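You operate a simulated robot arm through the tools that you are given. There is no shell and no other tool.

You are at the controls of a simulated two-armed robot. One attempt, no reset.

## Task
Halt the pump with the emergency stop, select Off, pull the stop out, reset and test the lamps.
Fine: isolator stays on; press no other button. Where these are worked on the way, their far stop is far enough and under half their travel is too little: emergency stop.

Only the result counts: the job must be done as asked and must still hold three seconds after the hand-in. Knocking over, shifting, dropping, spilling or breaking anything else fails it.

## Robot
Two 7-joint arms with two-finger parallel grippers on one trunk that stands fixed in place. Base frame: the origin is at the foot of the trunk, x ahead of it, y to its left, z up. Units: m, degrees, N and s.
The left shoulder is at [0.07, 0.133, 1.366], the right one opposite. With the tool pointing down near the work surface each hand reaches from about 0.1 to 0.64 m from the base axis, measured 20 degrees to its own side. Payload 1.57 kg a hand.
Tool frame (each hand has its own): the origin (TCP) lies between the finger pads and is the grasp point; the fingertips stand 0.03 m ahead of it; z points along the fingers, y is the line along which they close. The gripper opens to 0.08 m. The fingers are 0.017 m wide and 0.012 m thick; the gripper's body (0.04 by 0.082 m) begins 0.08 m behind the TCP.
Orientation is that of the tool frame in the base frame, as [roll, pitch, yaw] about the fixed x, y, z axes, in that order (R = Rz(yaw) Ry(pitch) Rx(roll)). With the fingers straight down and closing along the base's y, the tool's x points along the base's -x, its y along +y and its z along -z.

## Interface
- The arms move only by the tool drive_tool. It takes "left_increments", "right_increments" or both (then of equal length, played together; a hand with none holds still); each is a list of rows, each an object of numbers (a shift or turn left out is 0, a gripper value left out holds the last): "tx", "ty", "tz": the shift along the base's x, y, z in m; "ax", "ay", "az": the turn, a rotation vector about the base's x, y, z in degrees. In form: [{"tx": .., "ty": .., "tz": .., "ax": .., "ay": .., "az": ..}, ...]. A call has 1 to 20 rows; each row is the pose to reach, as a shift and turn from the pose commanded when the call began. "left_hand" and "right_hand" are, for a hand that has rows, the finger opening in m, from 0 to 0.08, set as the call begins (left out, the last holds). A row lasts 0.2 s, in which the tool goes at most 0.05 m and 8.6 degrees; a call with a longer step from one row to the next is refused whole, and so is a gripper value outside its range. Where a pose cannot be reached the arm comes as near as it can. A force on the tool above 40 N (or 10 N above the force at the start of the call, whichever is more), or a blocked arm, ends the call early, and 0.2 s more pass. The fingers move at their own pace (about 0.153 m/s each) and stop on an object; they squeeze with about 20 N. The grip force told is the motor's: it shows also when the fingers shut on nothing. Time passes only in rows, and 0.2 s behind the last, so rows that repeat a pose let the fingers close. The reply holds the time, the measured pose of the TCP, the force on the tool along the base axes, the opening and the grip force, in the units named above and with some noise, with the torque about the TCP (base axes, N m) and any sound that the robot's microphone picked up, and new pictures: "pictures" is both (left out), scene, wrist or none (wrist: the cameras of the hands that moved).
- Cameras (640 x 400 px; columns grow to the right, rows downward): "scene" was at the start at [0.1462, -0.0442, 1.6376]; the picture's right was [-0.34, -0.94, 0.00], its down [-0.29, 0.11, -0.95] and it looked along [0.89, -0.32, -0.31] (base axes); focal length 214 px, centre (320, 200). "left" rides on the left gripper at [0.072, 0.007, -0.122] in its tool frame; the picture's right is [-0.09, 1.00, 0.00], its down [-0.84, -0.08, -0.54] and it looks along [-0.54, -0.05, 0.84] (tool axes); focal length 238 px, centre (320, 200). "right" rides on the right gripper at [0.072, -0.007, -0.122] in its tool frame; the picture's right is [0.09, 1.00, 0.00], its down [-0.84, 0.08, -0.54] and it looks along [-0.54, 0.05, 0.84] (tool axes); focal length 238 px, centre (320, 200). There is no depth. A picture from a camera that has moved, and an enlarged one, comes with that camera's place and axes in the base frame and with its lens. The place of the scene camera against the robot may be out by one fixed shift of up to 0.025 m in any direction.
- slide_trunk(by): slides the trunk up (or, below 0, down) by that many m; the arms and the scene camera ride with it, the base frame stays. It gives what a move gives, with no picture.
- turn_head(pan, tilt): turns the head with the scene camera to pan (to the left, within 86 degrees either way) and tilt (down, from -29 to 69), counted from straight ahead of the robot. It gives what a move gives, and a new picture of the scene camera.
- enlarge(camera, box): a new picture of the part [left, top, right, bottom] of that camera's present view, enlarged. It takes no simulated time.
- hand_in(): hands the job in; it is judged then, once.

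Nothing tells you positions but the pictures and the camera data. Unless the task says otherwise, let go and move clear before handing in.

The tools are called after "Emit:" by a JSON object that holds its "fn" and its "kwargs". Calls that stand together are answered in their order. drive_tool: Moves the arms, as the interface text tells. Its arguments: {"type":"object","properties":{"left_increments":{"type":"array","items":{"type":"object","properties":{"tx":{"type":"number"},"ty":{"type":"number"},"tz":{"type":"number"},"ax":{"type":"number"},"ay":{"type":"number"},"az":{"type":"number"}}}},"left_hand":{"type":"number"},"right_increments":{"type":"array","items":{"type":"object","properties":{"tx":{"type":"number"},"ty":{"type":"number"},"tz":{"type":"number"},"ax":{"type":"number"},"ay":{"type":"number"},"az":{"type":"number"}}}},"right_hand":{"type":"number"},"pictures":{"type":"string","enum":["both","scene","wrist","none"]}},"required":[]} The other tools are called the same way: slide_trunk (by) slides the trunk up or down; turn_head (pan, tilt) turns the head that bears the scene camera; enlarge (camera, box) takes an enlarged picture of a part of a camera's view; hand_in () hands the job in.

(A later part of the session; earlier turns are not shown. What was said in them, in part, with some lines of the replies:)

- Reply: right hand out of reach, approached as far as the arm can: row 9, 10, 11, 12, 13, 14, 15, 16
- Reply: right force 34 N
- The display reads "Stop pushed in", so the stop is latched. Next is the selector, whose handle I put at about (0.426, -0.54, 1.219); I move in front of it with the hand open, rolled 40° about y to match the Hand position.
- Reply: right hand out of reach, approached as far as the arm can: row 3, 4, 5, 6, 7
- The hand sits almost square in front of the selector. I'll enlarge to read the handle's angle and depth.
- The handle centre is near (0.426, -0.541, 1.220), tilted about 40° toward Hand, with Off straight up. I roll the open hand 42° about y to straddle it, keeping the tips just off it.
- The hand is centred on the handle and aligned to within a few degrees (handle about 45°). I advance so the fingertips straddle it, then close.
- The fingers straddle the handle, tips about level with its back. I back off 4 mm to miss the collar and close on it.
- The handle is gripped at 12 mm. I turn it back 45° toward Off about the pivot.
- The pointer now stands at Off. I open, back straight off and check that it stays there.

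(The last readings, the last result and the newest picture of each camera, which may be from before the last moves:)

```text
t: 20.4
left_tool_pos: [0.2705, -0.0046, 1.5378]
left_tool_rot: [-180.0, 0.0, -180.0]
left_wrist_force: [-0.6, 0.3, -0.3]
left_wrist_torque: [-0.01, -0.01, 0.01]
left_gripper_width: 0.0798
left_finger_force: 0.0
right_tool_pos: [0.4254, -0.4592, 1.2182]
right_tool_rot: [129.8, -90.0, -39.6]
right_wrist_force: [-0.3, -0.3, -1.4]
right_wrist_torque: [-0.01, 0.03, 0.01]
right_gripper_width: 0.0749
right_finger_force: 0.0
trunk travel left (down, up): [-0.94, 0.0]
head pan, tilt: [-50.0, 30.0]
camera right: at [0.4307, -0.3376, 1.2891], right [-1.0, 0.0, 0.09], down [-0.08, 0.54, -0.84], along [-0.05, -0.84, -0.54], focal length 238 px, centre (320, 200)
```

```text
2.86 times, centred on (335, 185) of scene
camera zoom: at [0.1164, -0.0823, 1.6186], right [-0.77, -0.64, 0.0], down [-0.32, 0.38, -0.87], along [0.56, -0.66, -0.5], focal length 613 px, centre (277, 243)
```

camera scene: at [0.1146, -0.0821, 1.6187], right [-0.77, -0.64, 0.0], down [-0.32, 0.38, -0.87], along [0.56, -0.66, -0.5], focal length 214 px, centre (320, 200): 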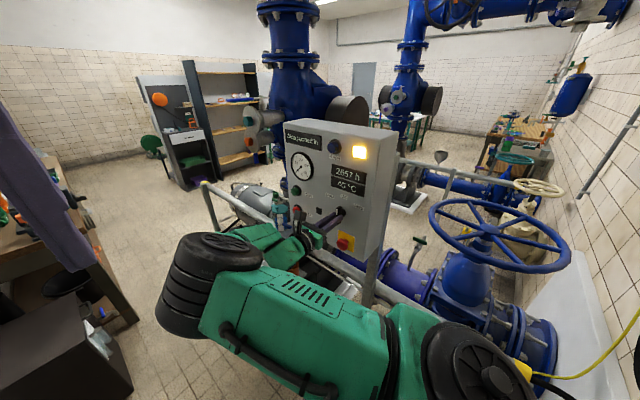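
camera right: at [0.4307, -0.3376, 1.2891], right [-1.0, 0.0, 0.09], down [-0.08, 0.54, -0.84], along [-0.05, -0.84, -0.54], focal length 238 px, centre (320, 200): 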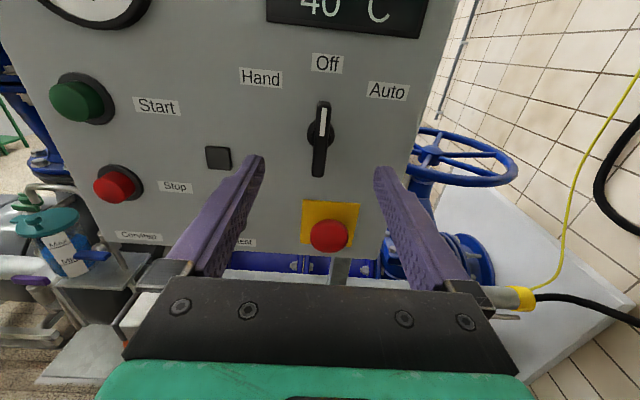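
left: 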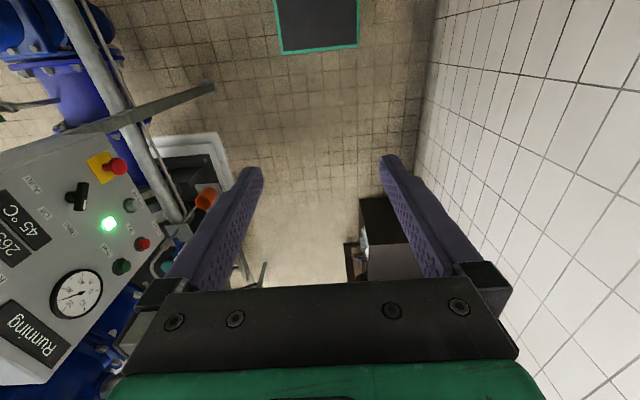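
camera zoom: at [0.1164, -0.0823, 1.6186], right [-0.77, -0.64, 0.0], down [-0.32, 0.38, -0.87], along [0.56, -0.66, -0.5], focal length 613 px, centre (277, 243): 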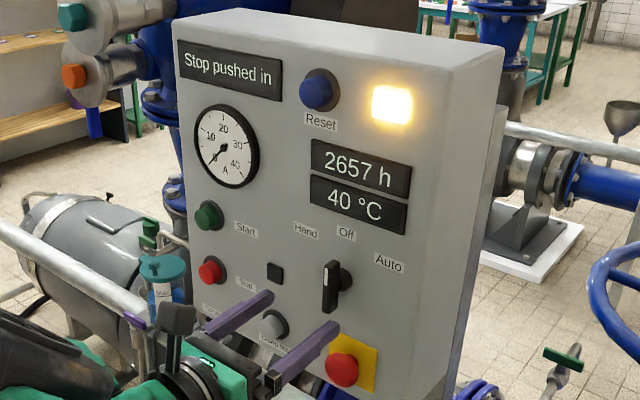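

The selector holds at Off. Now I move the open hand around the mushroom head, staying short of the plate.

Emit:
{"fn": "drive_tool", "kwargs": {"right_increments": [{"tx": -0.004, "tz": -0.025}, {"tx": -0.008, "tz": -0.05}, {"tx": -0.012, "tz": -0.075}, {"tx": -0.017, "tz": -0.095}, {"tx": -0.021, "tz": -0.105}, {"tx": -0.021, "tz": -0.105}], "right_hand": 0.07, "pictures": "wrist"}}

Emit:
{"fn": "enlarge", "kwargs": {"camera": "right", "box": [220, 60, 420, 200]}}

Emit:
{"fn": "enlarge", "kwargs": {"camera": "left", "box": [60, 120, 180, 220]}}

```text
t: 21.8
left_tool_pos: [0.2707, -0.0037, 1.538]
left_tool_rot: [-179.8, 0.1, 180.0]
left_wrist_force: [0.1, 0.2, -0.3]
left_wrist_torque: [0.01, 0.0, -0.01]
left_gripper_width: 0.0801
left_finger_force: 0.1
right_tool_pos: [0.4041, -0.4612, 1.1135]
right_tool_rot: [121.7, -89.9, -31.7]
right_wrist_force: [0.6, 1.3, -0.2]
right_wrist_torque: [0.0, 0.02, 0.0]
right_gripper_width: 0.0701
right_finger_force: 0.1
trunk travel left (down, up): [-0.94, 0.0]
head pan, tilt: [-50.0, 30.0]
camera right: at [0.4098, -0.3391, 1.1851], right [-1.0, 0.0, 0.09], down [-0.08, 0.54, -0.84], along [-0.05, -0.84, -0.54], focal length 238 px, centre (320, 200)
```

right: 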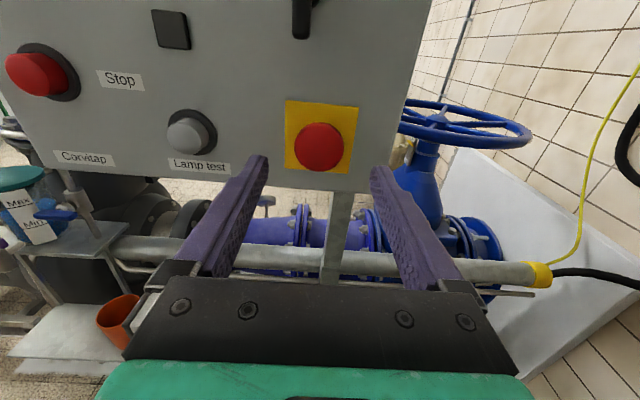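

```text
2.86 times, centred on (320, 130) of right
camera zoom: at [0.4098, -0.3391, 1.1851], right [-1.0, 0.0, 0.09], down [-0.08, 0.54, -0.84], along [-0.05, -0.84, -0.54], focal length 681 px, centre (320, 400)
```

zoom: 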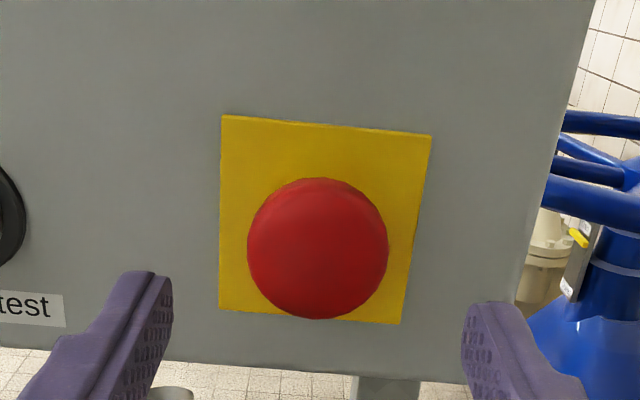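

```text
4.00 times, centred on (120, 170) of left
camera zoom: at [0.1988, 0.0027, 1.6601], right [0.09, 1.0, 0.0], down [0.84, -0.08, 0.54], along [0.54, -0.05, -0.84], focal length 953 px, centre (1120, 320)
```

zoom: 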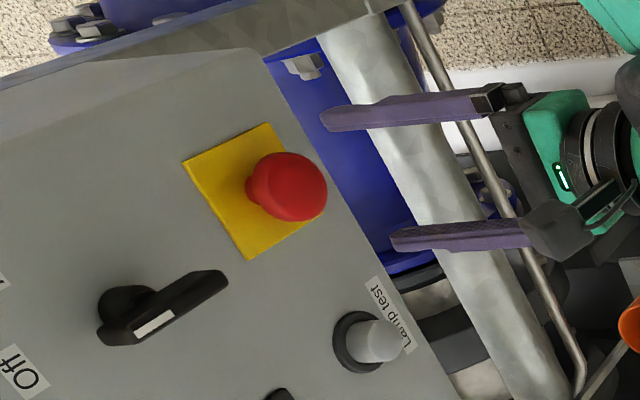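

The head is centred between the fingers. I advance so the tips reach just behind the widest part of the head.

Emit:
{"fn": "drive_tool", "kwargs": {"right_increments": [{"ty": -0.02, "tz": -0.002}, {"ty": -0.035, "tz": -0.002}, {"ty": -0.045, "tz": -0.002}, {"ty": -0.053, "tz": -0.002}, {"ty": -0.058, "tz": -0.002}, {"ty": -0.06, "tz": -0.002}, {"ty": -0.06, "tz": -0.002}], "pictures": "wrist"}}

Emit:
{"fn": "enlarge", "kwargs": {"camera": "left", "box": [60, 120, 180, 220]}}

Emit:
{"fn": "enlarge", "kwargs": {"camera": "scene", "box": [310, 210, 380, 270]}}

```text
t: 23.4
left_tool_pos: [0.2705, -0.0043, 1.5371]
left_tool_rot: [-179.9, 0.0, -179.9]
left_wrist_force: [0.3, -0.8, -0.6]
left_wrist_torque: [0.01, -0.03, 0.02]
left_gripper_width: 0.0802
left_finger_force: 0.0
right_tool_pos: [0.4071, -0.5203, 1.1127]
right_tool_rot: [116.0, -89.9, -26.0]
right_wrist_force: [0.1, 0.8, 0.2]
right_wrist_torque: [-0.04, 0.02, 0.0]
right_gripper_width: 0.0701
right_finger_force: 0.0
trunk travel left (down, up): [-0.94, 0.0]
head pan, tilt: [-50.0, 30.0]
camera right: at [0.4115, -0.3982, 1.1836], right [-1.0, 0.0, 0.09], down [-0.08, 0.54, -0.84], along [-0.05, -0.84, -0.54], focal length 238 px, centre (320, 200)
```

right: 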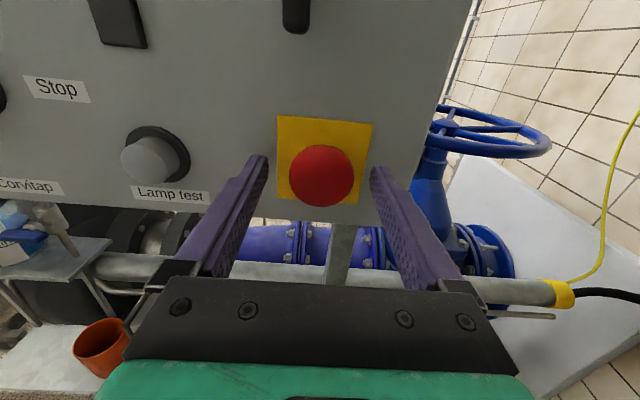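

```text
4.00 times, centred on (120, 170) of left
camera zoom: at [0.1987, 0.0029, 1.6601], right [0.09, 1.0, 0.0], down [0.84, -0.08, 0.54], along [0.54, -0.05, -0.84], focal length 953 px, centre (1120, 320)
```

zoom: 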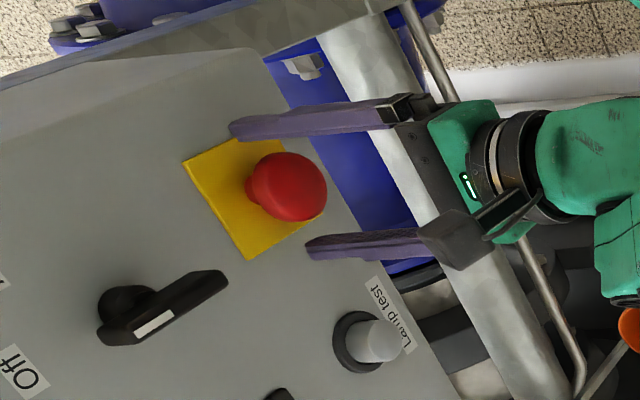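

```text
6.67 times, centred on (345, 240) of scene
camera zoom: at [0.1165, -0.0818, 1.6186], right [-0.77, -0.64, 0.0], down [-0.32, 0.38, -0.87], along [0.56, -0.66, -0.5], focal length 1430 px, centre (153, -67)
```

zoom: 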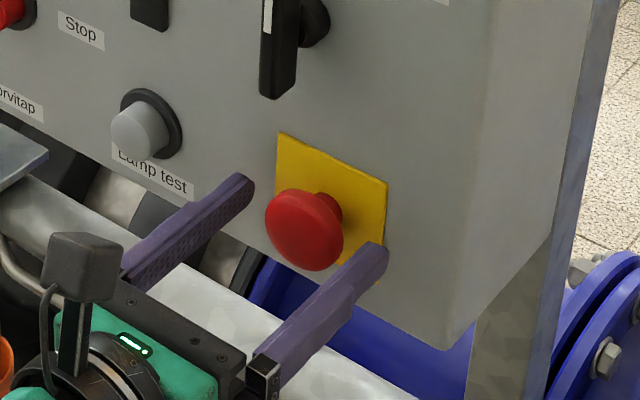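

The tips sit level with the back of the head and clear of the plate. I close on the head.

Emit:
{"fn": "drive_tool", "kwargs": {"right_increments": [{"ty": -0.002, "tx": -0.002}, {"ty": -0.002, "tx": -0.002}, {"ty": -0.002, "tx": -0.002}, {"ty": -0.002, "tx": -0.002}], "right_hand": 0.0, "pictures": "wrist"}}

Emit:
{"fn": "enlarge", "kwargs": {"camera": "left", "box": [60, 120, 180, 220]}}

```text
t: 24.4
left_tool_pos: [0.2702, -0.0009, 1.5372]
left_tool_rot: [-179.9, 0.1, -179.9]
left_wrist_force: [0.0, -0.3, -0.4]
left_wrist_torque: [-0.01, 0.0, 0.0]
left_gripper_width: 0.0799
left_finger_force: 0.0
right_tool_pos: [0.405, -0.5209, 1.1119]
right_tool_rot: [111.8, -89.9, -21.8]
right_wrist_force: [0.8, 5.8, -1.4]
right_wrist_torque: [0.57, -0.11, 0.22]
right_gripper_width: 0.0433
right_finger_force: 44.7
trunk travel left (down, up): [-0.94, 0.0]
head pan, tilt: [-50.0, 30.0]
camera right: at [0.4102, -0.3991, 1.1836], right [-1.0, 0.0, 0.09], down [-0.08, 0.54, -0.84], along [-0.05, -0.84, -0.54], focal length 238 px, centre (320, 200)
```

right: 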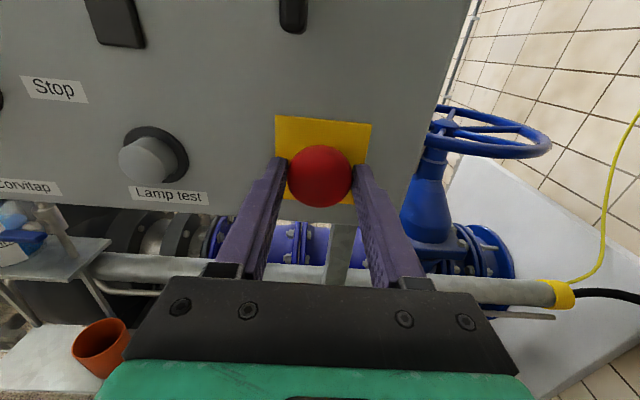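

```text
4.00 times, centred on (120, 170) of left
camera zoom: at [0.1995, 0.0047, 1.6599], right [0.09, 1.0, 0.0], down [0.84, -0.07, 0.54], along [0.54, -0.05, -0.84], focal length 953 px, centre (1120, 320)
```

zoom: 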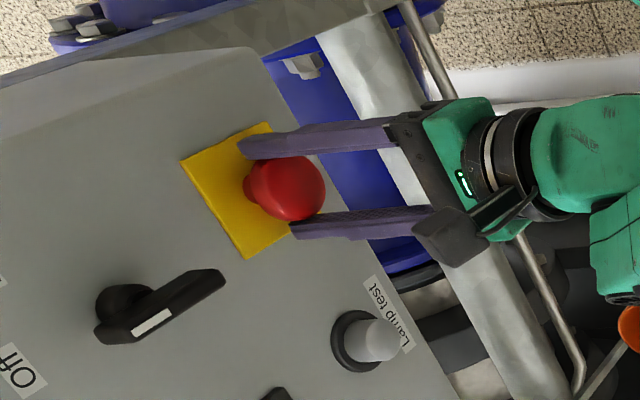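

The head is gripped at 43 mm. I pull straight out.

Emit:
{"fn": "drive_tool", "kwargs": {"right_increments": [{"ty": 0.003}, {"ty": 0.006}, {"ty": 0.009}, {"ty": 0.012}, {"ty": 0.015}, {"ty": 0.015}], "pictures": "both"}}

Emit:
{"fn": "enlarge", "kwargs": {"camera": "scene", "box": [270, 115, 400, 255]}}

Emit:
{"fn": "enlarge", "kwargs": {"camera": "left", "box": [60, 120, 180, 220]}}

```text
t: 25.8
left_tool_pos: [0.2702, -0.0053, 1.5377]
left_tool_rot: [-180.0, 0.0, -179.9]
left_wrist_force: [0.0, 0.2, -0.4]
left_wrist_torque: [0.01, 0.0, -0.01]
left_gripper_width: 0.0799
left_finger_force: 0.2
right_tool_pos: [0.4064, -0.5056, 1.1121]
right_tool_rot: [81.7, -89.9, 8.4]
right_wrist_force: [4.9, -3.5, 7.1]
right_wrist_torque: [-0.27, 0.35, -0.16]
right_gripper_width: 0.0434
right_finger_force: 45.2
trunk travel left (down, up): [-0.94, 0.0]
head pan, tilt: [-50.0, 30.0]
camera scene: at [0.1176, -0.082, 1.6185], right [-0.77, -0.64, 0.0], down [-0.32, 0.38, -0.87], along [0.56, -0.66, -0.5], focal length 214 px, centre (320, 200)
camera right: at [0.4104, -0.3856, 1.1835], right [-1.0, 0.0, 0.09], down [-0.08, 0.54, -0.84], along [-0.05, -0.84, -0.54], focal length 238 px, centre (320, 200)
```

scene: 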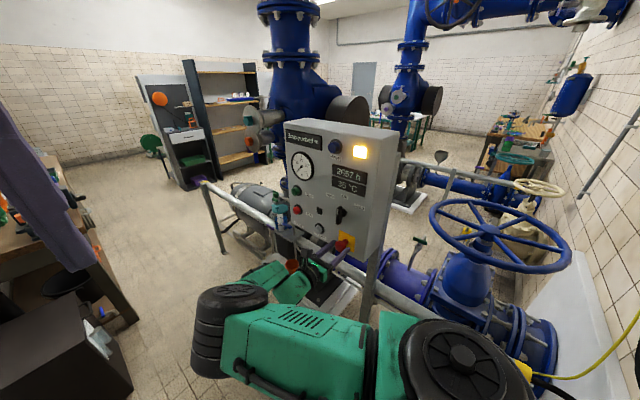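
right: 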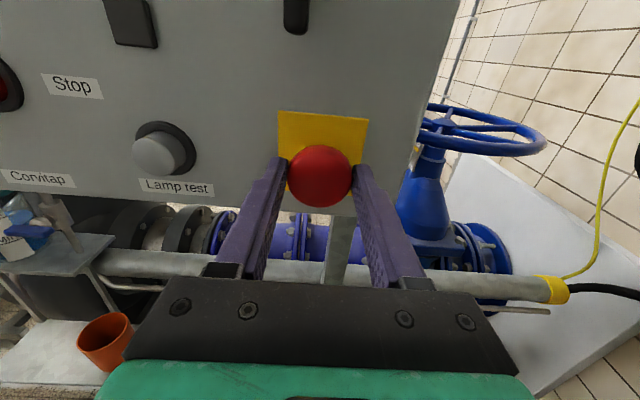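

```text
2.86 times, centred on (335, 185) of scene
camera zoom: at [0.1176, -0.082, 1.6185], right [-0.77, -0.64, 0.0], down [-0.32, 0.38, -0.87], along [0.56, -0.66, -0.5], focal length 613 px, centre (277, 243)
```

zoom: 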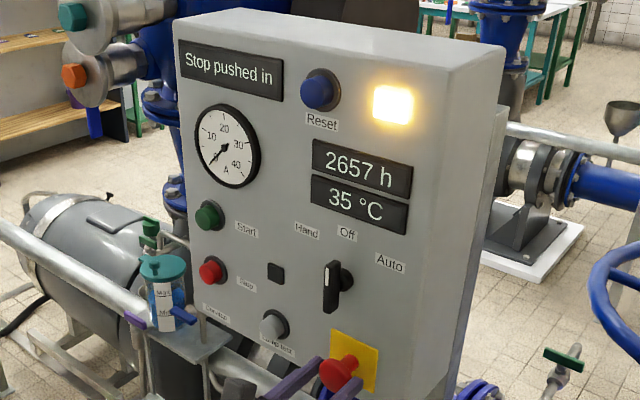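

```text
4.00 times, centred on (120, 170) of left
camera zoom: at [0.1998, 0.0026, 1.66], right [0.09, 1.0, 0.0], down [0.84, -0.08, 0.54], along [0.54, -0.05, -0.84], focal length 953 px, centre (1120, 320)
```

zoom: 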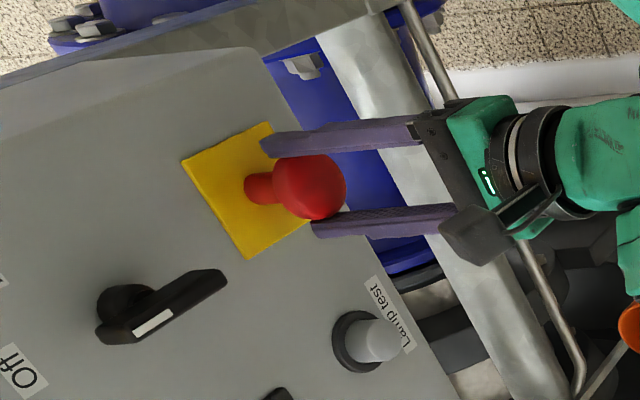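

The head has come out with the fingers, almost to its original stand-off. I pull a few millimetres more to reach its outer stop.

Emit:
{"fn": "drive_tool", "kwargs": {"right_increments": [{"ty": 0.003}, {"ty": 0.006}, {"ty": 0.008}, {"ty": 0.008}], "pictures": "none"}}

Emit:
{"fn": "enlarge", "kwargs": {"camera": "scene", "box": [270, 115, 400, 255]}}

Emit:
{"fn": "enlarge", "kwargs": {"camera": "left", "box": [60, 120, 180, 220]}}

```text
t: 26.8
left_tool_pos: [0.2704, -0.0112, 1.537]
left_tool_rot: [179.8, 0.0, -179.8]
left_wrist_force: [-1.3, -0.8, 0.1]
left_wrist_torque: [-0.03, 0.01, -0.02]
left_gripper_width: 0.08
left_finger_force: 0.0
right_tool_pos: [0.4049, -0.5057, 1.1119]
right_tool_rot: [48.4, -89.9, 41.7]
right_wrist_force: [9.8, -26.2, 18.5]
right_wrist_torque: [-0.2, 0.0, 0.09]
right_gripper_width: 0.0431
right_finger_force: 44.9
trunk travel left (down, up): [-0.94, 0.0]
head pan, tilt: [-50.0, 30.0]
```

```text
2.86 times, centred on (335, 185) of scene
camera zoom: at [0.1177, -0.0894, 1.6183], right [-0.77, -0.64, 0.0], down [-0.32, 0.39, -0.86], along [0.56, -0.66, -0.5], focal length 613 px, centre (277, 243)
```

zoom: 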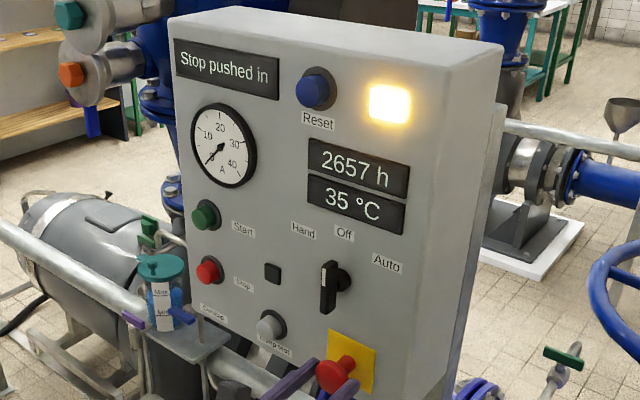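

```text
4.00 times, centred on (120, 170) of left
camera zoom: at [0.2, -0.0051, 1.66], right [0.09, 1.0, 0.0], down [0.84, -0.08, 0.54], along [0.54, -0.05, -0.84], focal length 953 px, centre (1120, 320)
```

zoom: 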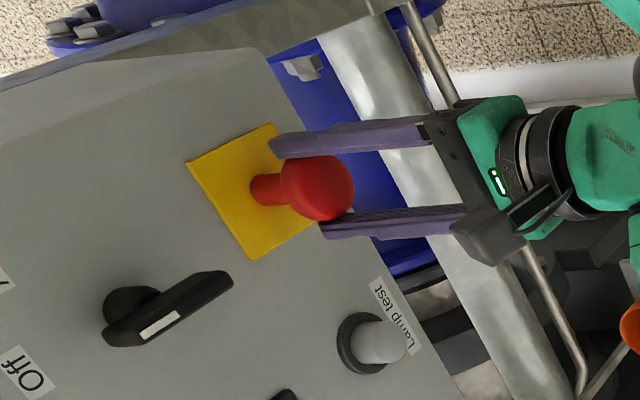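

The head is hard against its outer stop (26 N, no more motion). I relax the pull, open, back off and check that it stays out.

Emit:
{"fn": "drive_tool", "kwargs": {"right_increments": [{"ty": -0.008}, {"ty": -0.008}], "pictures": "none"}}

Emit:
{"fn": "drive_tool", "kwargs": {"right_increments": [{"ty": 0.0}, {"ty": 0.0}, {"ty": 0.02}, {"ty": 0.04}, {"ty": 0.05}, {"ty": 0.05}], "right_hand": 0.075, "pictures": "wrist"}}

Emit:
{"fn": "enlarge", "kwargs": {"camera": "scene", "box": [270, 115, 400, 255]}}

Emit:
{"fn": "enlarge", "kwargs": {"camera": "left", "box": [60, 120, 180, 220]}}

```text
t: 27.4
left_tool_pos: [0.2709, -0.0037, 1.5376]
left_tool_rot: [-179.9, 0.0, -179.8]
left_wrist_force: [0.3, 0.3, -0.2]
left_wrist_torque: [-0.03, 0.02, 0.0]
left_gripper_width: 0.0801
left_finger_force: 0.0
right_tool_pos: [0.406, -0.506, 1.1127]
right_tool_rot: [108.4, -89.9, -18.3]
right_wrist_force: [6.3, -4.3, 11.8]
right_wrist_torque: [-0.94, -0.09, 0.11]
right_gripper_width: 0.0433
right_finger_force: 45.3
trunk travel left (down, up): [-0.94, 0.0]
head pan, tilt: [-50.0, 30.0]
```

```text
t: 28.8
left_tool_pos: [0.2705, -0.0042, 1.5369]
left_tool_rot: [-180.0, -0.1, -179.8]
left_wrist_force: [-1.1, 0.8, 0.0]
left_wrist_torque: [0.0, 0.03, -0.02]
left_gripper_width: 0.0797
left_finger_force: 0.1
right_tool_pos: [0.4046, -0.4582, 1.1106]
right_tool_rot: [126.5, -89.9, -36.4]
right_wrist_force: [-0.6, 0.1, 0.2]
right_wrist_torque: [0.01, -0.01, -0.02]
right_gripper_width: 0.075
right_finger_force: 0.0
trunk travel left (down, up): [-0.94, 0.0]
head pan, tilt: [-50.0, 30.0]
camera right: at [0.4091, -0.3367, 1.1824], right [-1.0, 0.0, 0.09], down [-0.08, 0.54, -0.84], along [-0.05, -0.84, -0.54], focal length 238 px, centre (320, 200)
```

right: 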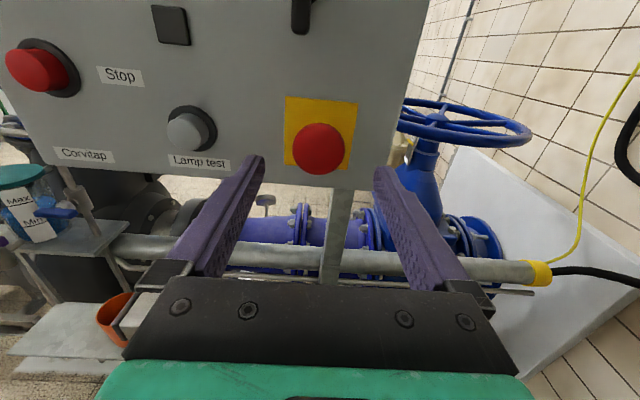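

```text
2.86 times, centred on (335, 185) of scene
camera zoom: at [0.1167, -0.0822, 1.6185], right [-0.77, -0.64, 0.0], down [-0.32, 0.38, -0.87], along [0.56, -0.66, -0.5], focal length 613 px, centre (277, 243)
```

zoom: 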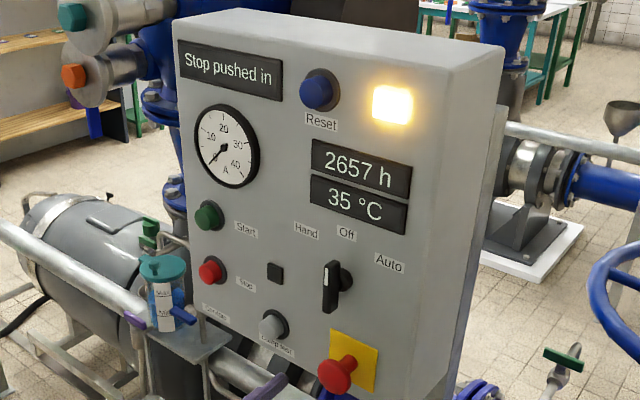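

```text
4.00 times, centred on (120, 170) of left
camera zoom: at [0.1989, 0.0024, 1.66], right [0.09, 1.0, 0.0], down [0.84, -0.08, 0.54], along [0.54, -0.05, -0.84], focal length 953 px, centre (1120, 320)
```

zoom: 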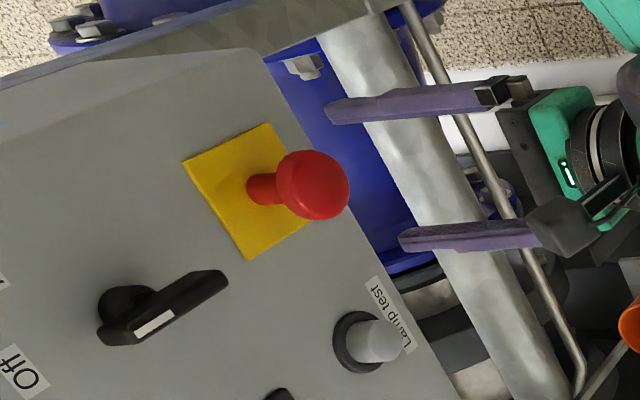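

The stop stays out. The display message should clear with Reset; I close the fingers and move up toward the blue Reset button for a wrist view.

Emit:
{"fn": "drive_tool", "kwargs": {"right_increments": [{"tx": 0.01, "tz": 0.03}, {"tx": 0.02, "tz": 0.06}, {"tx": 0.03, "tz": 0.09}, {"tx": 0.04, "tz": 0.12}, {"tx": 0.05, "tz": 0.15}, {"tx": 0.06, "tz": 0.18}, {"tx": 0.06, "tz": 0.21}, {"tx": 0.06, "tz": 0.24}, {"tx": 0.06, "tz": 0.26}, {"tx": 0.06, "tz": 0.26}], "right_hand": 0.0, "pictures": "both"}}

```text
t: 30.9
left_tool_pos: [0.2708, -0.0036, 1.5372]
left_tool_rot: [-179.9, -0.1, -179.9]
left_wrist_force: [0.7, -0.1, 0.3]
left_wrist_torque: [-0.03, 0.02, 0.02]
left_gripper_width: 0.08
left_finger_force: 0.1
right_tool_pos: [0.462, -0.4625, 1.3662]
right_tool_rot: [131.8, -89.2, -42.2]
right_wrist_force: [0.4, -0.5, 0.2]
right_wrist_torque: [0.02, 0.03, 0.0]
right_gripper_width: 0.0
right_finger_force: 20.0
trunk travel left (down, up): [-0.94, 0.0]
head pan, tilt: [-50.0, 30.0]
camera scene: at [0.1169, -0.0819, 1.6185], right [-0.77, -0.64, 0.0], down [-0.32, 0.38, -0.87], along [0.56, -0.66, -0.5], focal length 214 px, centre (320, 200)
camera right: at [0.4691, -0.3406, 1.4381], right [-0.99, 0.01, 0.1], down [-0.08, 0.55, -0.83], along [-0.06, -0.83, -0.55], focal length 238 px, centre (320, 200)
```

scene: 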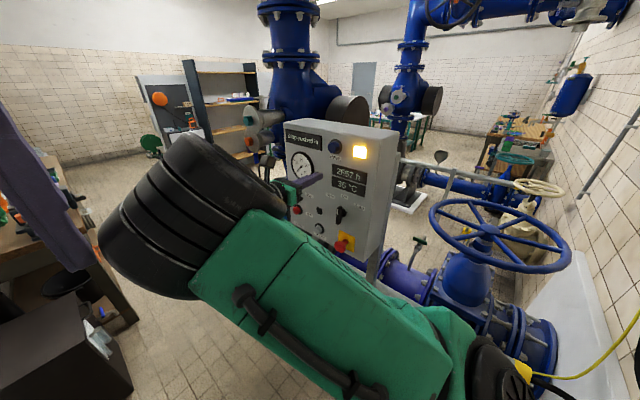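
right: 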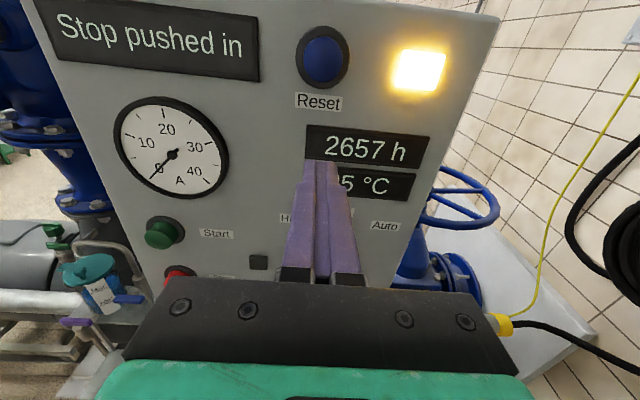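

Reset is at about (0.4645, -0.55, 1.428). I raise the closed fingertips to it, staying about 3 cm short.

Emit:
{"fn": "drive_tool", "kwargs": {"right_increments": [{"tx": 0.001, "ty": -0.003, "tz": 0.015}, {"tx": 0.002, "ty": -0.006, "tz": 0.03}, {"tx": 0.0025, "ty": -0.009, "tz": 0.045}, {"tx": 0.0025, "ty": -0.012, "tz": 0.06}, {"tx": 0.0025, "ty": -0.012, "tz": 0.06}], "pictures": "wrist"}}

Emit:
{"fn": "enlarge", "kwargs": {"camera": "left", "box": [0, 180, 160, 320]}}

```text
t: 32.1
left_tool_pos: [0.2693, -0.0036, 1.5377]
left_tool_rot: [-180.0, 0.1, -180.0]
left_wrist_force: [0.7, 0.0, 0.5]
left_wrist_torque: [-0.03, -0.03, 0.01]
left_gripper_width: 0.0802
left_finger_force: 0.0
right_tool_pos: [0.4594, -0.4798, 1.4229]
right_tool_rot: [145.2, -88.8, -56.2]
right_wrist_force: [0.0, -0.6, 0.7]
right_wrist_torque: [0.0, 0.0, -0.01]
right_gripper_width: 0.0002
right_finger_force: 19.9
trunk travel left (down, up): [-0.94, 0.0]
head pan, tilt: [-50.0, 30.0]
camera right: at [0.4692, -0.3591, 1.4961], right [-0.99, 0.02, 0.11], down [-0.08, 0.56, -0.83], along [-0.07, -0.83, -0.55], focal length 238 px, centre (320, 200)
```

right: 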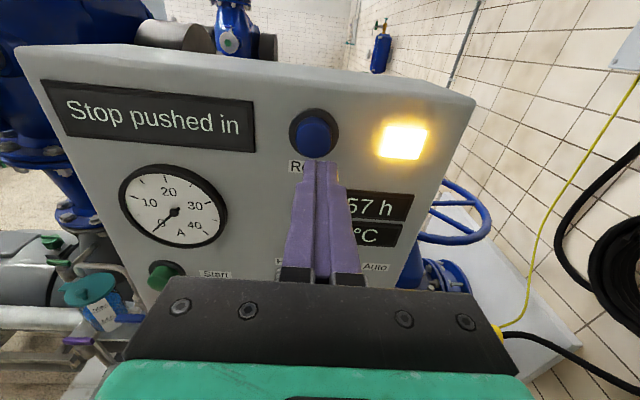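

```text
2.86 times, centred on (80, 250) of left
camera zoom: at [0.1985, 0.0026, 1.6601], right [0.09, 1.0, 0.0], down [0.84, -0.08, 0.54], along [0.54, -0.05, -0.84], focal length 681 px, centre (1006, 57)
```

zoom: 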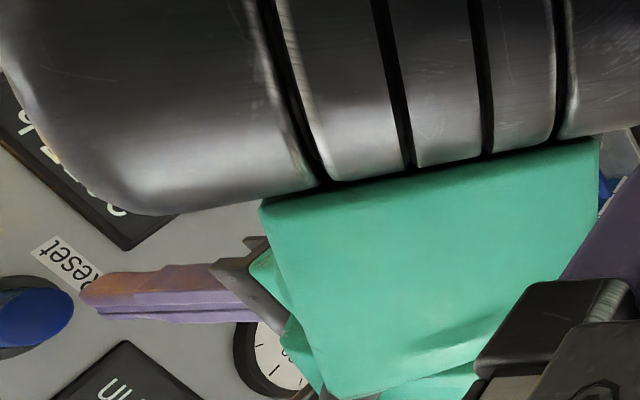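

The fingertips are just below and short of the Reset cap, near an inner reach limit; going further toward the panel should relax it. I advance 2 cm and recheck.

Emit:
{"fn": "drive_tool", "kwargs": {"right_increments": [{"ty": -0.01}, {"ty": -0.02}, {"ty": -0.02}], "pictures": "wrist"}}

Emit:
{"fn": "enlarge", "kwargs": {"camera": "right", "box": [240, 80, 400, 200]}}

Emit:
{"fn": "enlarge", "kwargs": {"camera": "left", "box": [0, 180, 120, 280]}}

```text
t: 33.0
left_tool_pos: [0.2712, -0.0039, 1.5382]
left_tool_rot: [-179.8, -0.1, -180.0]
left_wrist_force: [-0.2, 0.8, -0.6]
left_wrist_torque: [-0.01, 0.0, -0.02]
left_gripper_width: 0.08
left_finger_force: 0.1
right_tool_pos: [0.4633, -0.4976, 1.4258]
right_tool_rot: [170.2, -89.1, -80.9]
right_wrist_force: [-0.4, -0.5, -0.3]
right_wrist_torque: [0.01, 0.01, 0.01]
right_gripper_width: 0.0
right_finger_force: 20.0
trunk travel left (down, up): [-0.94, 0.0]
head pan, tilt: [-50.0, 30.0]
camera right: at [0.4699, -0.3756, 1.4998], right [-1.0, 0.01, 0.09], down [-0.07, 0.56, -0.83], along [-0.06, -0.83, -0.55], focal length 238 px, centre (320, 200)
```

right: 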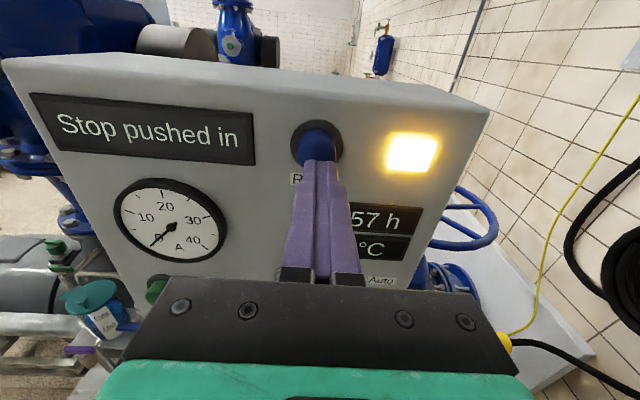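

```text
3.33 times, centred on (320, 140) of right
camera zoom: at [0.4699, -0.3756, 1.4998], right [-1.0, 0.01, 0.09], down [-0.07, 0.56, -0.83], along [-0.06, -0.83, -0.55], focal length 794 px, centre (320, 400)
```

zoom: 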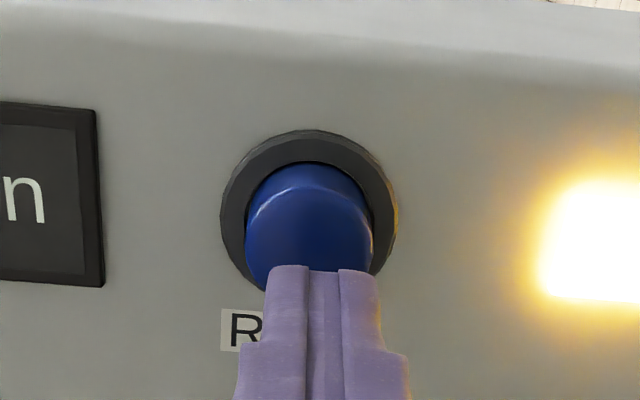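

```text
4.00 times, centred on (60, 230) of left
camera zoom: at [0.1993, 0.0029, 1.66], right [0.09, 1.0, 0.0], down [0.84, -0.08, 0.54], along [0.54, -0.05, -0.84], focal length 953 px, centre (1360, 80)
```

zoom: 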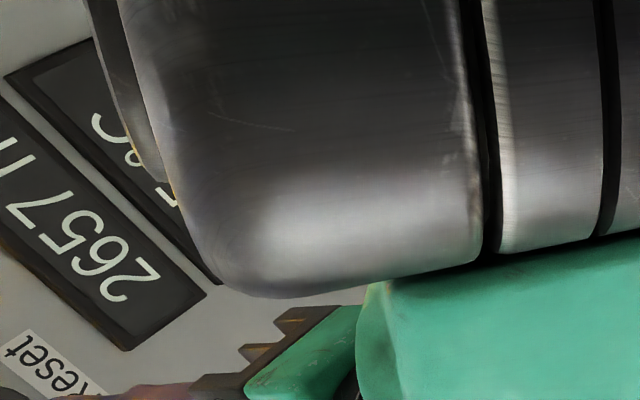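

The tips face the Reset cap (its centre about 4 mm higher). I raise 4 mm and press in gradually.

Emit:
{"fn": "drive_tool", "kwargs": {"right_increments": [{"ty": -0.004, "tz": 0.004}, {"ty": -0.01, "tz": 0.004}, {"ty": -0.015, "tz": 0.004}, {"ty": -0.019, "tz": 0.004}, {"ty": -0.022, "tz": 0.004}, {"ty": -0.025, "tz": 0.004}], "pictures": "wrist"}}

Emit:
{"fn": "enlarge", "kwargs": {"camera": "right", "box": [240, 80, 400, 200]}}

```text
t: 34.4
left_tool_pos: [0.2702, -0.0019, 1.5388]
left_tool_rot: [-179.9, 0.0, -179.9]
left_wrist_force: [-0.1, -0.2, -0.4]
left_wrist_torque: [0.03, 0.01, 0.0]
left_gripper_width: 0.0799
left_finger_force: 0.1
right_tool_pos: [0.466, -0.5141, 1.4346]
right_tool_rot: [144.7, -89.8, -54.8]
right_wrist_force: [0.5, 1.1, 0.0]
right_wrist_torque: [0.02, -0.04, -0.04]
right_gripper_width: 0.0
right_finger_force: 19.9
trunk travel left (down, up): [-0.94, 0.0]
head pan, tilt: [-50.0, 30.0]
camera right: at [0.4707, -0.3928, 1.5058], right [-1.0, 0.0, 0.09], down [-0.08, 0.54, -0.84], along [-0.05, -0.84, -0.54], focal length 238 px, centre (320, 200)
```

right: 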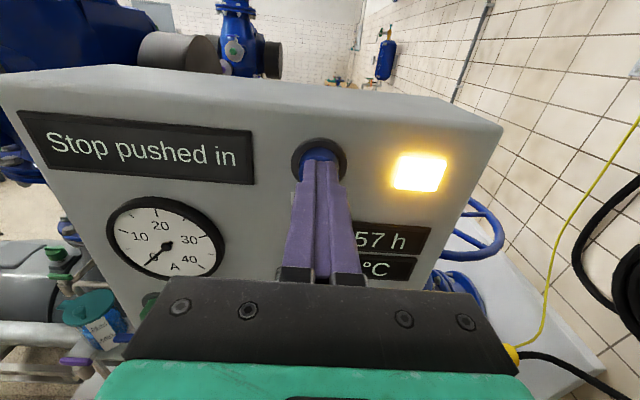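

```text
3.33 times, centred on (320, 140) of right
camera zoom: at [0.4707, -0.3928, 1.5058], right [-1.0, 0.0, 0.09], down [-0.08, 0.54, -0.84], along [-0.05, -0.84, -0.54], focal length 794 px, centre (320, 400)
```

zoom: 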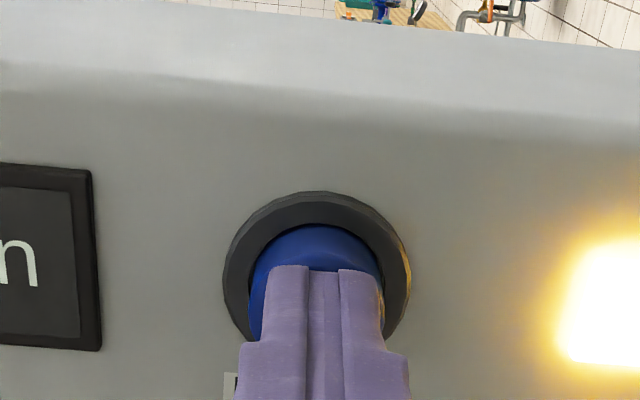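

Near contact, fingertips now about 4 mm high. I correct down and keep pressing.

Emit:
{"fn": "drive_tool", "kwargs": {"right_increments": [{"ty": -0.001, "tz": -0.004}, {"ty": -0.004, "tz": -0.004}, {"ty": -0.007, "tz": -0.004}, {"ty": -0.01, "tz": -0.004}, {"ty": -0.013, "tz": -0.004}, {"ty": -0.016, "tz": -0.004}], "pictures": "wrist"}}

```text
t: 35.8
left_tool_pos: [0.27, -0.0008, 1.5389]
left_tool_rot: [-179.8, 0.0, -180.0]
left_wrist_force: [0.1, 0.2, 0.1]
left_wrist_torque: [0.01, -0.01, -0.02]
left_gripper_width: 0.0798
left_finger_force: 0.0
right_tool_pos: [0.4676, -0.527, 1.4334]
right_tool_rot: [32.0, -89.9, 58.2]
right_wrist_force: [0.6, 3.4, 2.1]
right_wrist_torque: [-0.03, 0.04, -0.02]
right_gripper_width: 0.0
right_finger_force: 19.8
trunk travel left (down, up): [-0.94, 0.0]
head pan, tilt: [-50.0, 30.0]
heard: click
camera right: at [0.4723, -0.4042, 1.5046], right [-1.0, 0.0, 0.09], down [-0.08, 0.54, -0.84], along [-0.05, -0.84, -0.54], focal length 238 px, centre (320, 200)
```

right: 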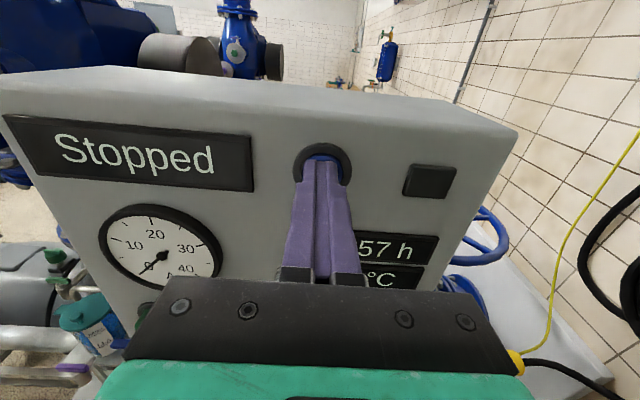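

A click was heard; the display reads "Stopped" and the amber lamp is out. I back off and travel down to the Lamp test button at about (0.519, -0.545, 1.119).

Emit:
{"fn": "drive_tool", "kwargs": {"right_increments": [{"ty": 0.02}, {"ty": 0.045}, {"tx": 0.01, "ty": 0.06, "tz": -0.03}, {"tx": 0.02, "ty": 0.065, "tz": -0.07}, {"tx": 0.03, "ty": 0.07, "tz": -0.11}, {"tx": 0.04, "ty": 0.07, "tz": -0.15}, {"tx": 0.05, "ty": 0.07, "tz": -0.19}, {"tx": 0.053, "ty": 0.07, "tz": -0.23}, {"tx": 0.053, "ty": 0.07, "tz": -0.27}, {"tx": 0.053, "ty": 0.07, "tz": -0.31}, {"tx": 0.053, "ty": 0.07, "tz": -0.31}], "pictures": "both"}}

Emit:
{"fn": "enlarge", "kwargs": {"camera": "right", "box": [240, 80, 400, 200]}}

Emit:
{"fn": "enlarge", "kwargs": {"camera": "scene", "box": [270, 115, 400, 255]}}

```text
t: 38.1
left_tool_pos: [0.2696, -0.0035, 1.5375]
left_tool_rot: [-179.9, 0.0, -179.9]
left_wrist_force: [-0.1, -0.2, 0.2]
left_wrist_torque: [0.02, 0.0, 0.01]
left_gripper_width: 0.0801
left_finger_force: 0.0
right_tool_pos: [0.522, -0.4572, 1.1231]
right_tool_rot: [114.2, -89.8, -24.1]
right_wrist_force: [0.3, -1.1, -0.6]
right_wrist_torque: [-0.01, -0.01, 0.02]
right_gripper_width: 0.0
right_finger_force: 20.0
trunk travel left (down, up): [-0.94, 0.0]
head pan, tilt: [-50.0, 30.0]
camera scene: at [0.1168, -0.0821, 1.6185], right [-0.77, -0.64, 0.0], down [-0.32, 0.38, -0.87], along [0.56, -0.66, -0.5], focal length 214 px, centre (320, 200)
camera right: at [0.5272, -0.3349, 1.1949], right [-1.0, 0.0, 0.09], down [-0.08, 0.54, -0.84], along [-0.05, -0.84, -0.54], focal length 238 px, centre (320, 200)
```

scene: 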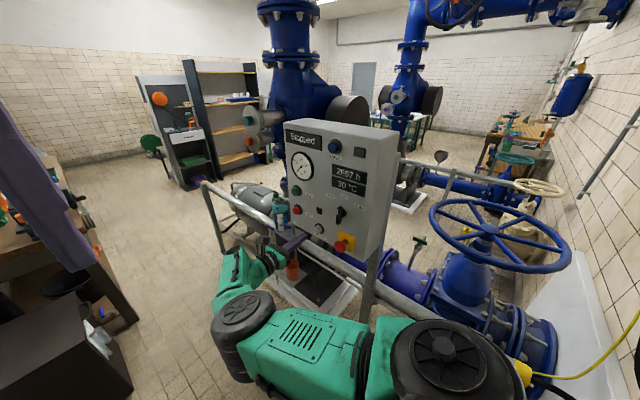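
right: 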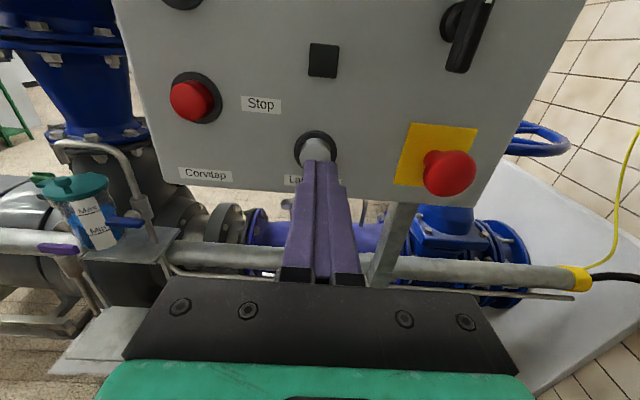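

```text
3.33 times, centred on (320, 140) of right
camera zoom: at [0.5272, -0.3349, 1.1949], right [-1.0, 0.0, 0.09], down [-0.08, 0.54, -0.84], along [-0.05, -0.84, -0.54], focal length 794 px, centre (320, 400)
```

zoom: 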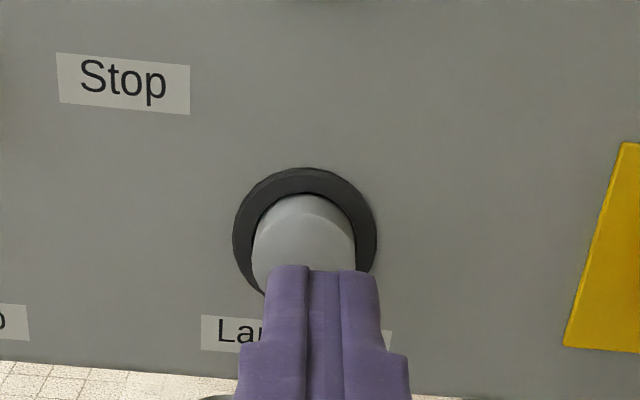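

```text
2.86 times, centred on (335, 185) of scene
camera zoom: at [0.1168, -0.0821, 1.6185], right [-0.77, -0.64, 0.0], down [-0.32, 0.38, -0.87], along [0.56, -0.66, -0.5], focal length 613 px, centre (277, 243)
```

zoom: 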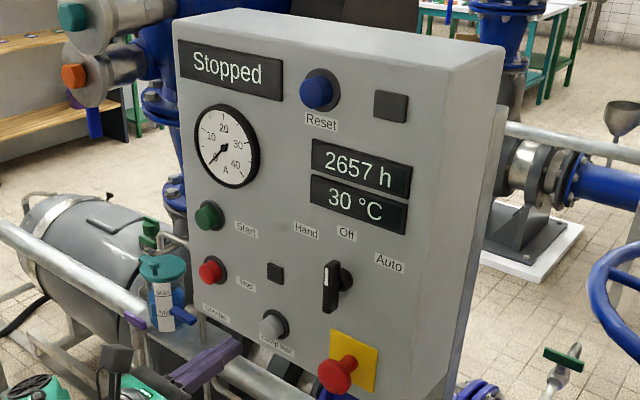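

The Lamp test button's centre works out to about (0.5235, 1.1065). I lower 16 mm and approach to just short of contact.

Emit:
{"fn": "drive_tool", "kwargs": {"right_increments": [{"tx": 0.0015, "ty": -0.01, "tz": -0.0165}, {"tx": 0.0015, "ty": -0.03, "tz": -0.0165}, {"tx": 0.0015, "ty": -0.045, "tz": -0.0165}, {"tx": 0.0015, "ty": -0.045, "tz": -0.0165}], "pictures": "wrist"}}

Emit:
{"fn": "enlarge", "kwargs": {"camera": "right", "box": [240, 80, 400, 200]}}

```text
t: 39.1
left_tool_pos: [0.2698, -0.0024, 1.5377]
left_tool_rot: [-179.9, 0.0, -180.0]
left_wrist_force: [0.4, 0.4, -0.1]
left_wrist_torque: [0.02, 0.03, -0.01]
left_gripper_width: 0.0798
left_finger_force: 0.1
right_tool_pos: [0.5213, -0.5009, 1.1067]
right_tool_rot: [110.3, -89.9, -20.2]
right_wrist_force: [0.5, 0.1, 0.1]
right_wrist_torque: [0.0, -0.02, -0.02]
right_gripper_width: 0.0001
right_finger_force: 19.8
trunk travel left (down, up): [-0.94, 0.0]
head pan, tilt: [-50.0, 30.0]
camera right: at [0.5263, -0.3797, 1.178], right [-1.0, 0.0, 0.09], down [-0.08, 0.54, -0.84], along [-0.05, -0.84, -0.54], focal length 238 px, centre (320, 200)
```

right: 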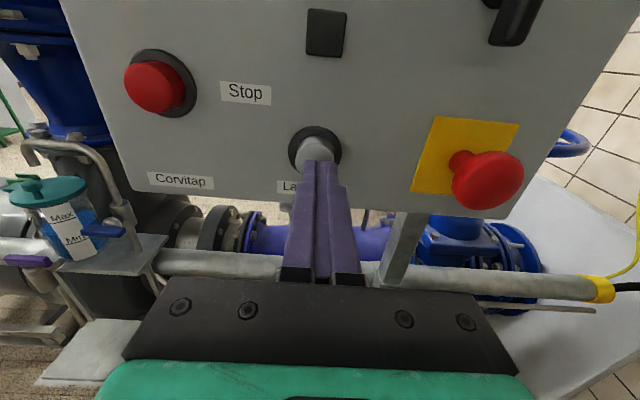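

```text
3.33 times, centred on (320, 140) of right
camera zoom: at [0.5263, -0.3797, 1.178], right [-1.0, 0.0, 0.09], down [-0.08, 0.54, -0.84], along [-0.05, -0.84, -0.54], focal length 794 px, centre (320, 400)
```

zoom: 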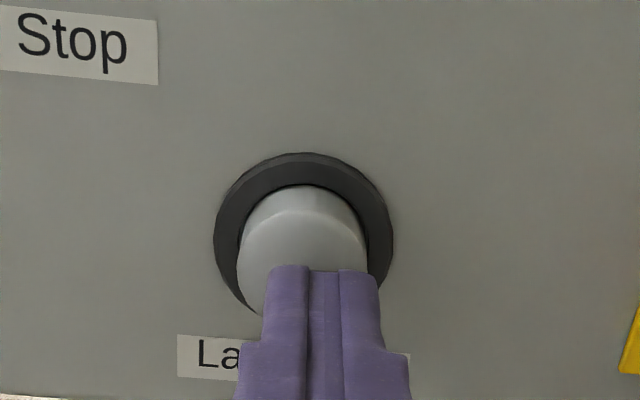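

The fingertips are centred on the cap. I press it in while watching for a click and the lamps.

Emit:
{"fn": "drive_tool", "kwargs": {"right_increments": [{"tx": 0.002, "ty": -0.006}, {"tx": 0.002, "ty": -0.01}, {"tx": 0.002, "ty": -0.014}, {"tx": 0.002, "ty": -0.018}, {"tx": 0.002, "ty": -0.022}, {"tx": 0.002, "ty": -0.026}, {"tx": 0.002, "ty": -0.028}], "pictures": "both"}}

Emit:
{"fn": "enlarge", "kwargs": {"camera": "scene", "box": [270, 115, 400, 255]}}

```text
t: 40.8
left_tool_pos: [0.2704, -0.0007, 1.5378]
left_tool_rot: [-179.8, 0.0, -179.9]
left_wrist_force: [0.2, -0.8, -0.9]
left_wrist_torque: [0.0, 0.02, -0.01]
left_gripper_width: 0.0798
left_finger_force: 0.0
right_tool_pos: [0.5242, -0.5286, 1.1069]
right_tool_rot: [72.3, -89.8, 18.0]
right_wrist_force: [-0.6, 6.8, -0.5]
right_wrist_torque: [0.06, -0.12, 0.02]
right_gripper_width: 0.0
right_finger_force: 20.1
trunk travel left (down, up): [-0.94, 0.0]
head pan, tilt: [-50.0, 30.0]
heard: click
camera scene: at [0.1167, -0.079, 1.6187], right [-0.77, -0.64, 0.0], down [-0.32, 0.38, -0.87], along [0.56, -0.66, -0.5], focal length 214 px, centre (320, 200)
camera right: at [0.5284, -0.4076, 1.1781], right [-1.0, 0.0, 0.09], down [-0.08, 0.54, -0.84], along [-0.05, -0.84, -0.54], focal length 238 px, centre (320, 200)
```

scene: 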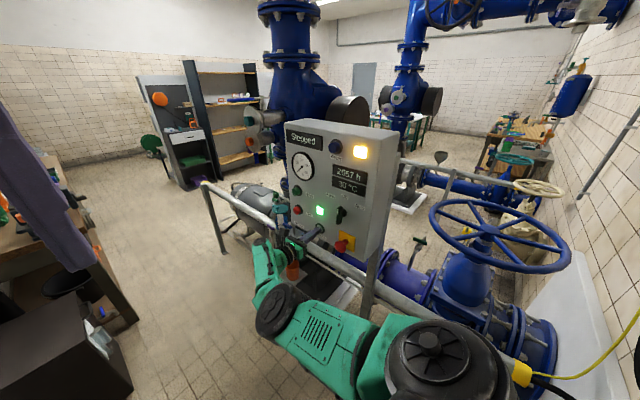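
right: 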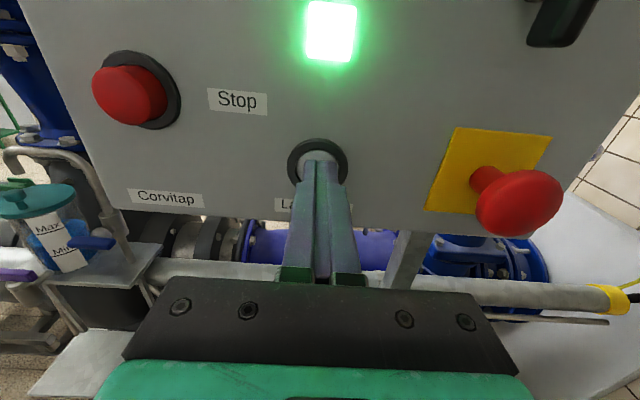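

```text
2.86 times, centred on (335, 185) of scene
camera zoom: at [0.1167, -0.079, 1.6187], right [-0.77, -0.64, 0.0], down [-0.32, 0.38, -0.87], along [0.56, -0.66, -0.5], focal length 613 px, centre (277, 243)
```

zoom: 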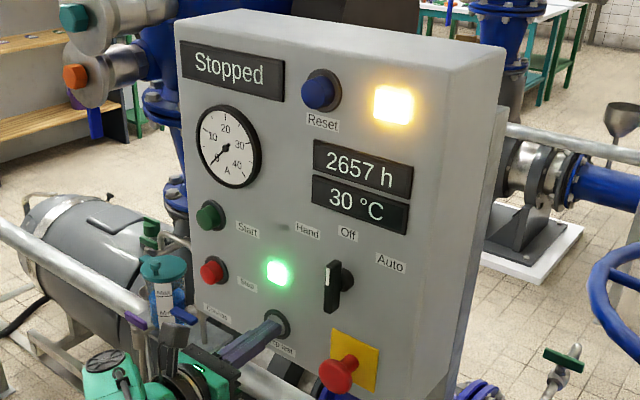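

Both lamps light under the lamp test and a click was heard. I hold it a moment, then release and move clear.

Emit:
{"fn": "drive_tool", "kwargs": {"right_increments": [{"ty": 0}, {"ty": 0}, {"ty": 0.02}, {"ty": 0.045}, {"ty": 0.07}, {"ty": 0.09}, {"ty": 0.09}], "pictures": "both"}}

Emit:
{"fn": "enlarge", "kwargs": {"camera": "scene", "box": [270, 115, 400, 255]}}

```text
t: 42.4
left_tool_pos: [0.2704, -0.0044, 1.5382]
left_tool_rot: [-180.0, 0.1, -179.9]
left_wrist_force: [0.3, 0.0, 0.4]
left_wrist_torque: [-0.02, -0.04, 0.0]
left_gripper_width: 0.0801
left_finger_force: 0.0
right_tool_pos: [0.5236, -0.4435, 1.1066]
right_tool_rot: [139.8, -89.8, -49.7]
right_wrist_force: [-0.3, -1.2, 0.2]
right_wrist_torque: [-0.05, -0.01, 0.0]
right_gripper_width: 0.0001
right_finger_force: 20.3
trunk travel left (down, up): [-0.94, 0.0]
head pan, tilt: [-50.0, 30.0]
camera scene: at [0.1165, -0.0824, 1.6186], right [-0.77, -0.64, 0.0], down [-0.32, 0.38, -0.87], along [0.56, -0.66, -0.5], focal length 214 px, centre (320, 200)
camera right: at [0.5291, -0.3228, 1.1781], right [-1.0, 0.0, 0.09], down [-0.08, 0.54, -0.84], along [-0.05, -0.84, -0.54], focal length 238 px, centre (320, 200)
```

scene: 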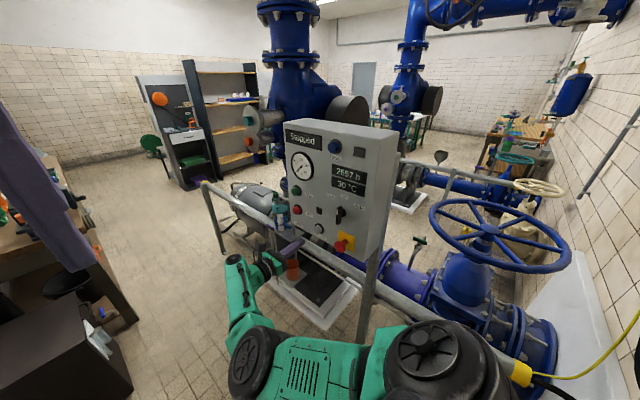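
right: 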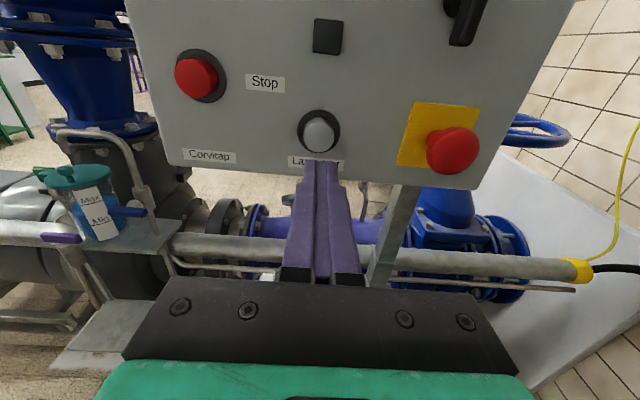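

```text
2.86 times, centred on (335, 185) of scene
camera zoom: at [0.1165, -0.0824, 1.6186], right [-0.77, -0.64, 0.0], down [-0.32, 0.38, -0.87], along [0.56, -0.66, -0.5], focal length 613 px, centre (277, 243)
```

zoom: 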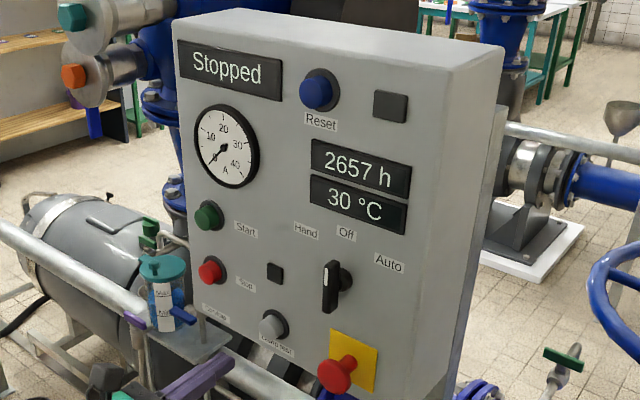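

The panel reads "Stopped", with the selector at Off, the stop out, both lamps dark again, nothing disturbed and the hand clear. I hand the job in.

Emit:
{"fn": "hand_in", "kwargs": {}}

```text
The job is handed in.
```

The pump is stopped and the job has been handed in; the result of the judging has not come back. This is what I saw at each step:

- **Emergency stop:** I pushed it in until it latched. The display changed from "Running" to "Stop pushed in" and an amber lamp came on.
- **Selector:** I turned it from Hand to Off, and it stayed there after I let go.
- **Stop pulled out:** It came out to its outer stop and stayed out. The display kept reading "Stop pushed in" until the reset.
- **Reset:** There was a click, the display changed to "Stopped" and the amber lamp went out.
- **Lamp test:** There was a click, and the green and amber lamps both lit while I held the button. Both went dark when I released it.

I pressed only Reset and Lamp test, did not touch the isolator, and saw nothing knocked or moved. The hand was clear of the panel at hand-in.
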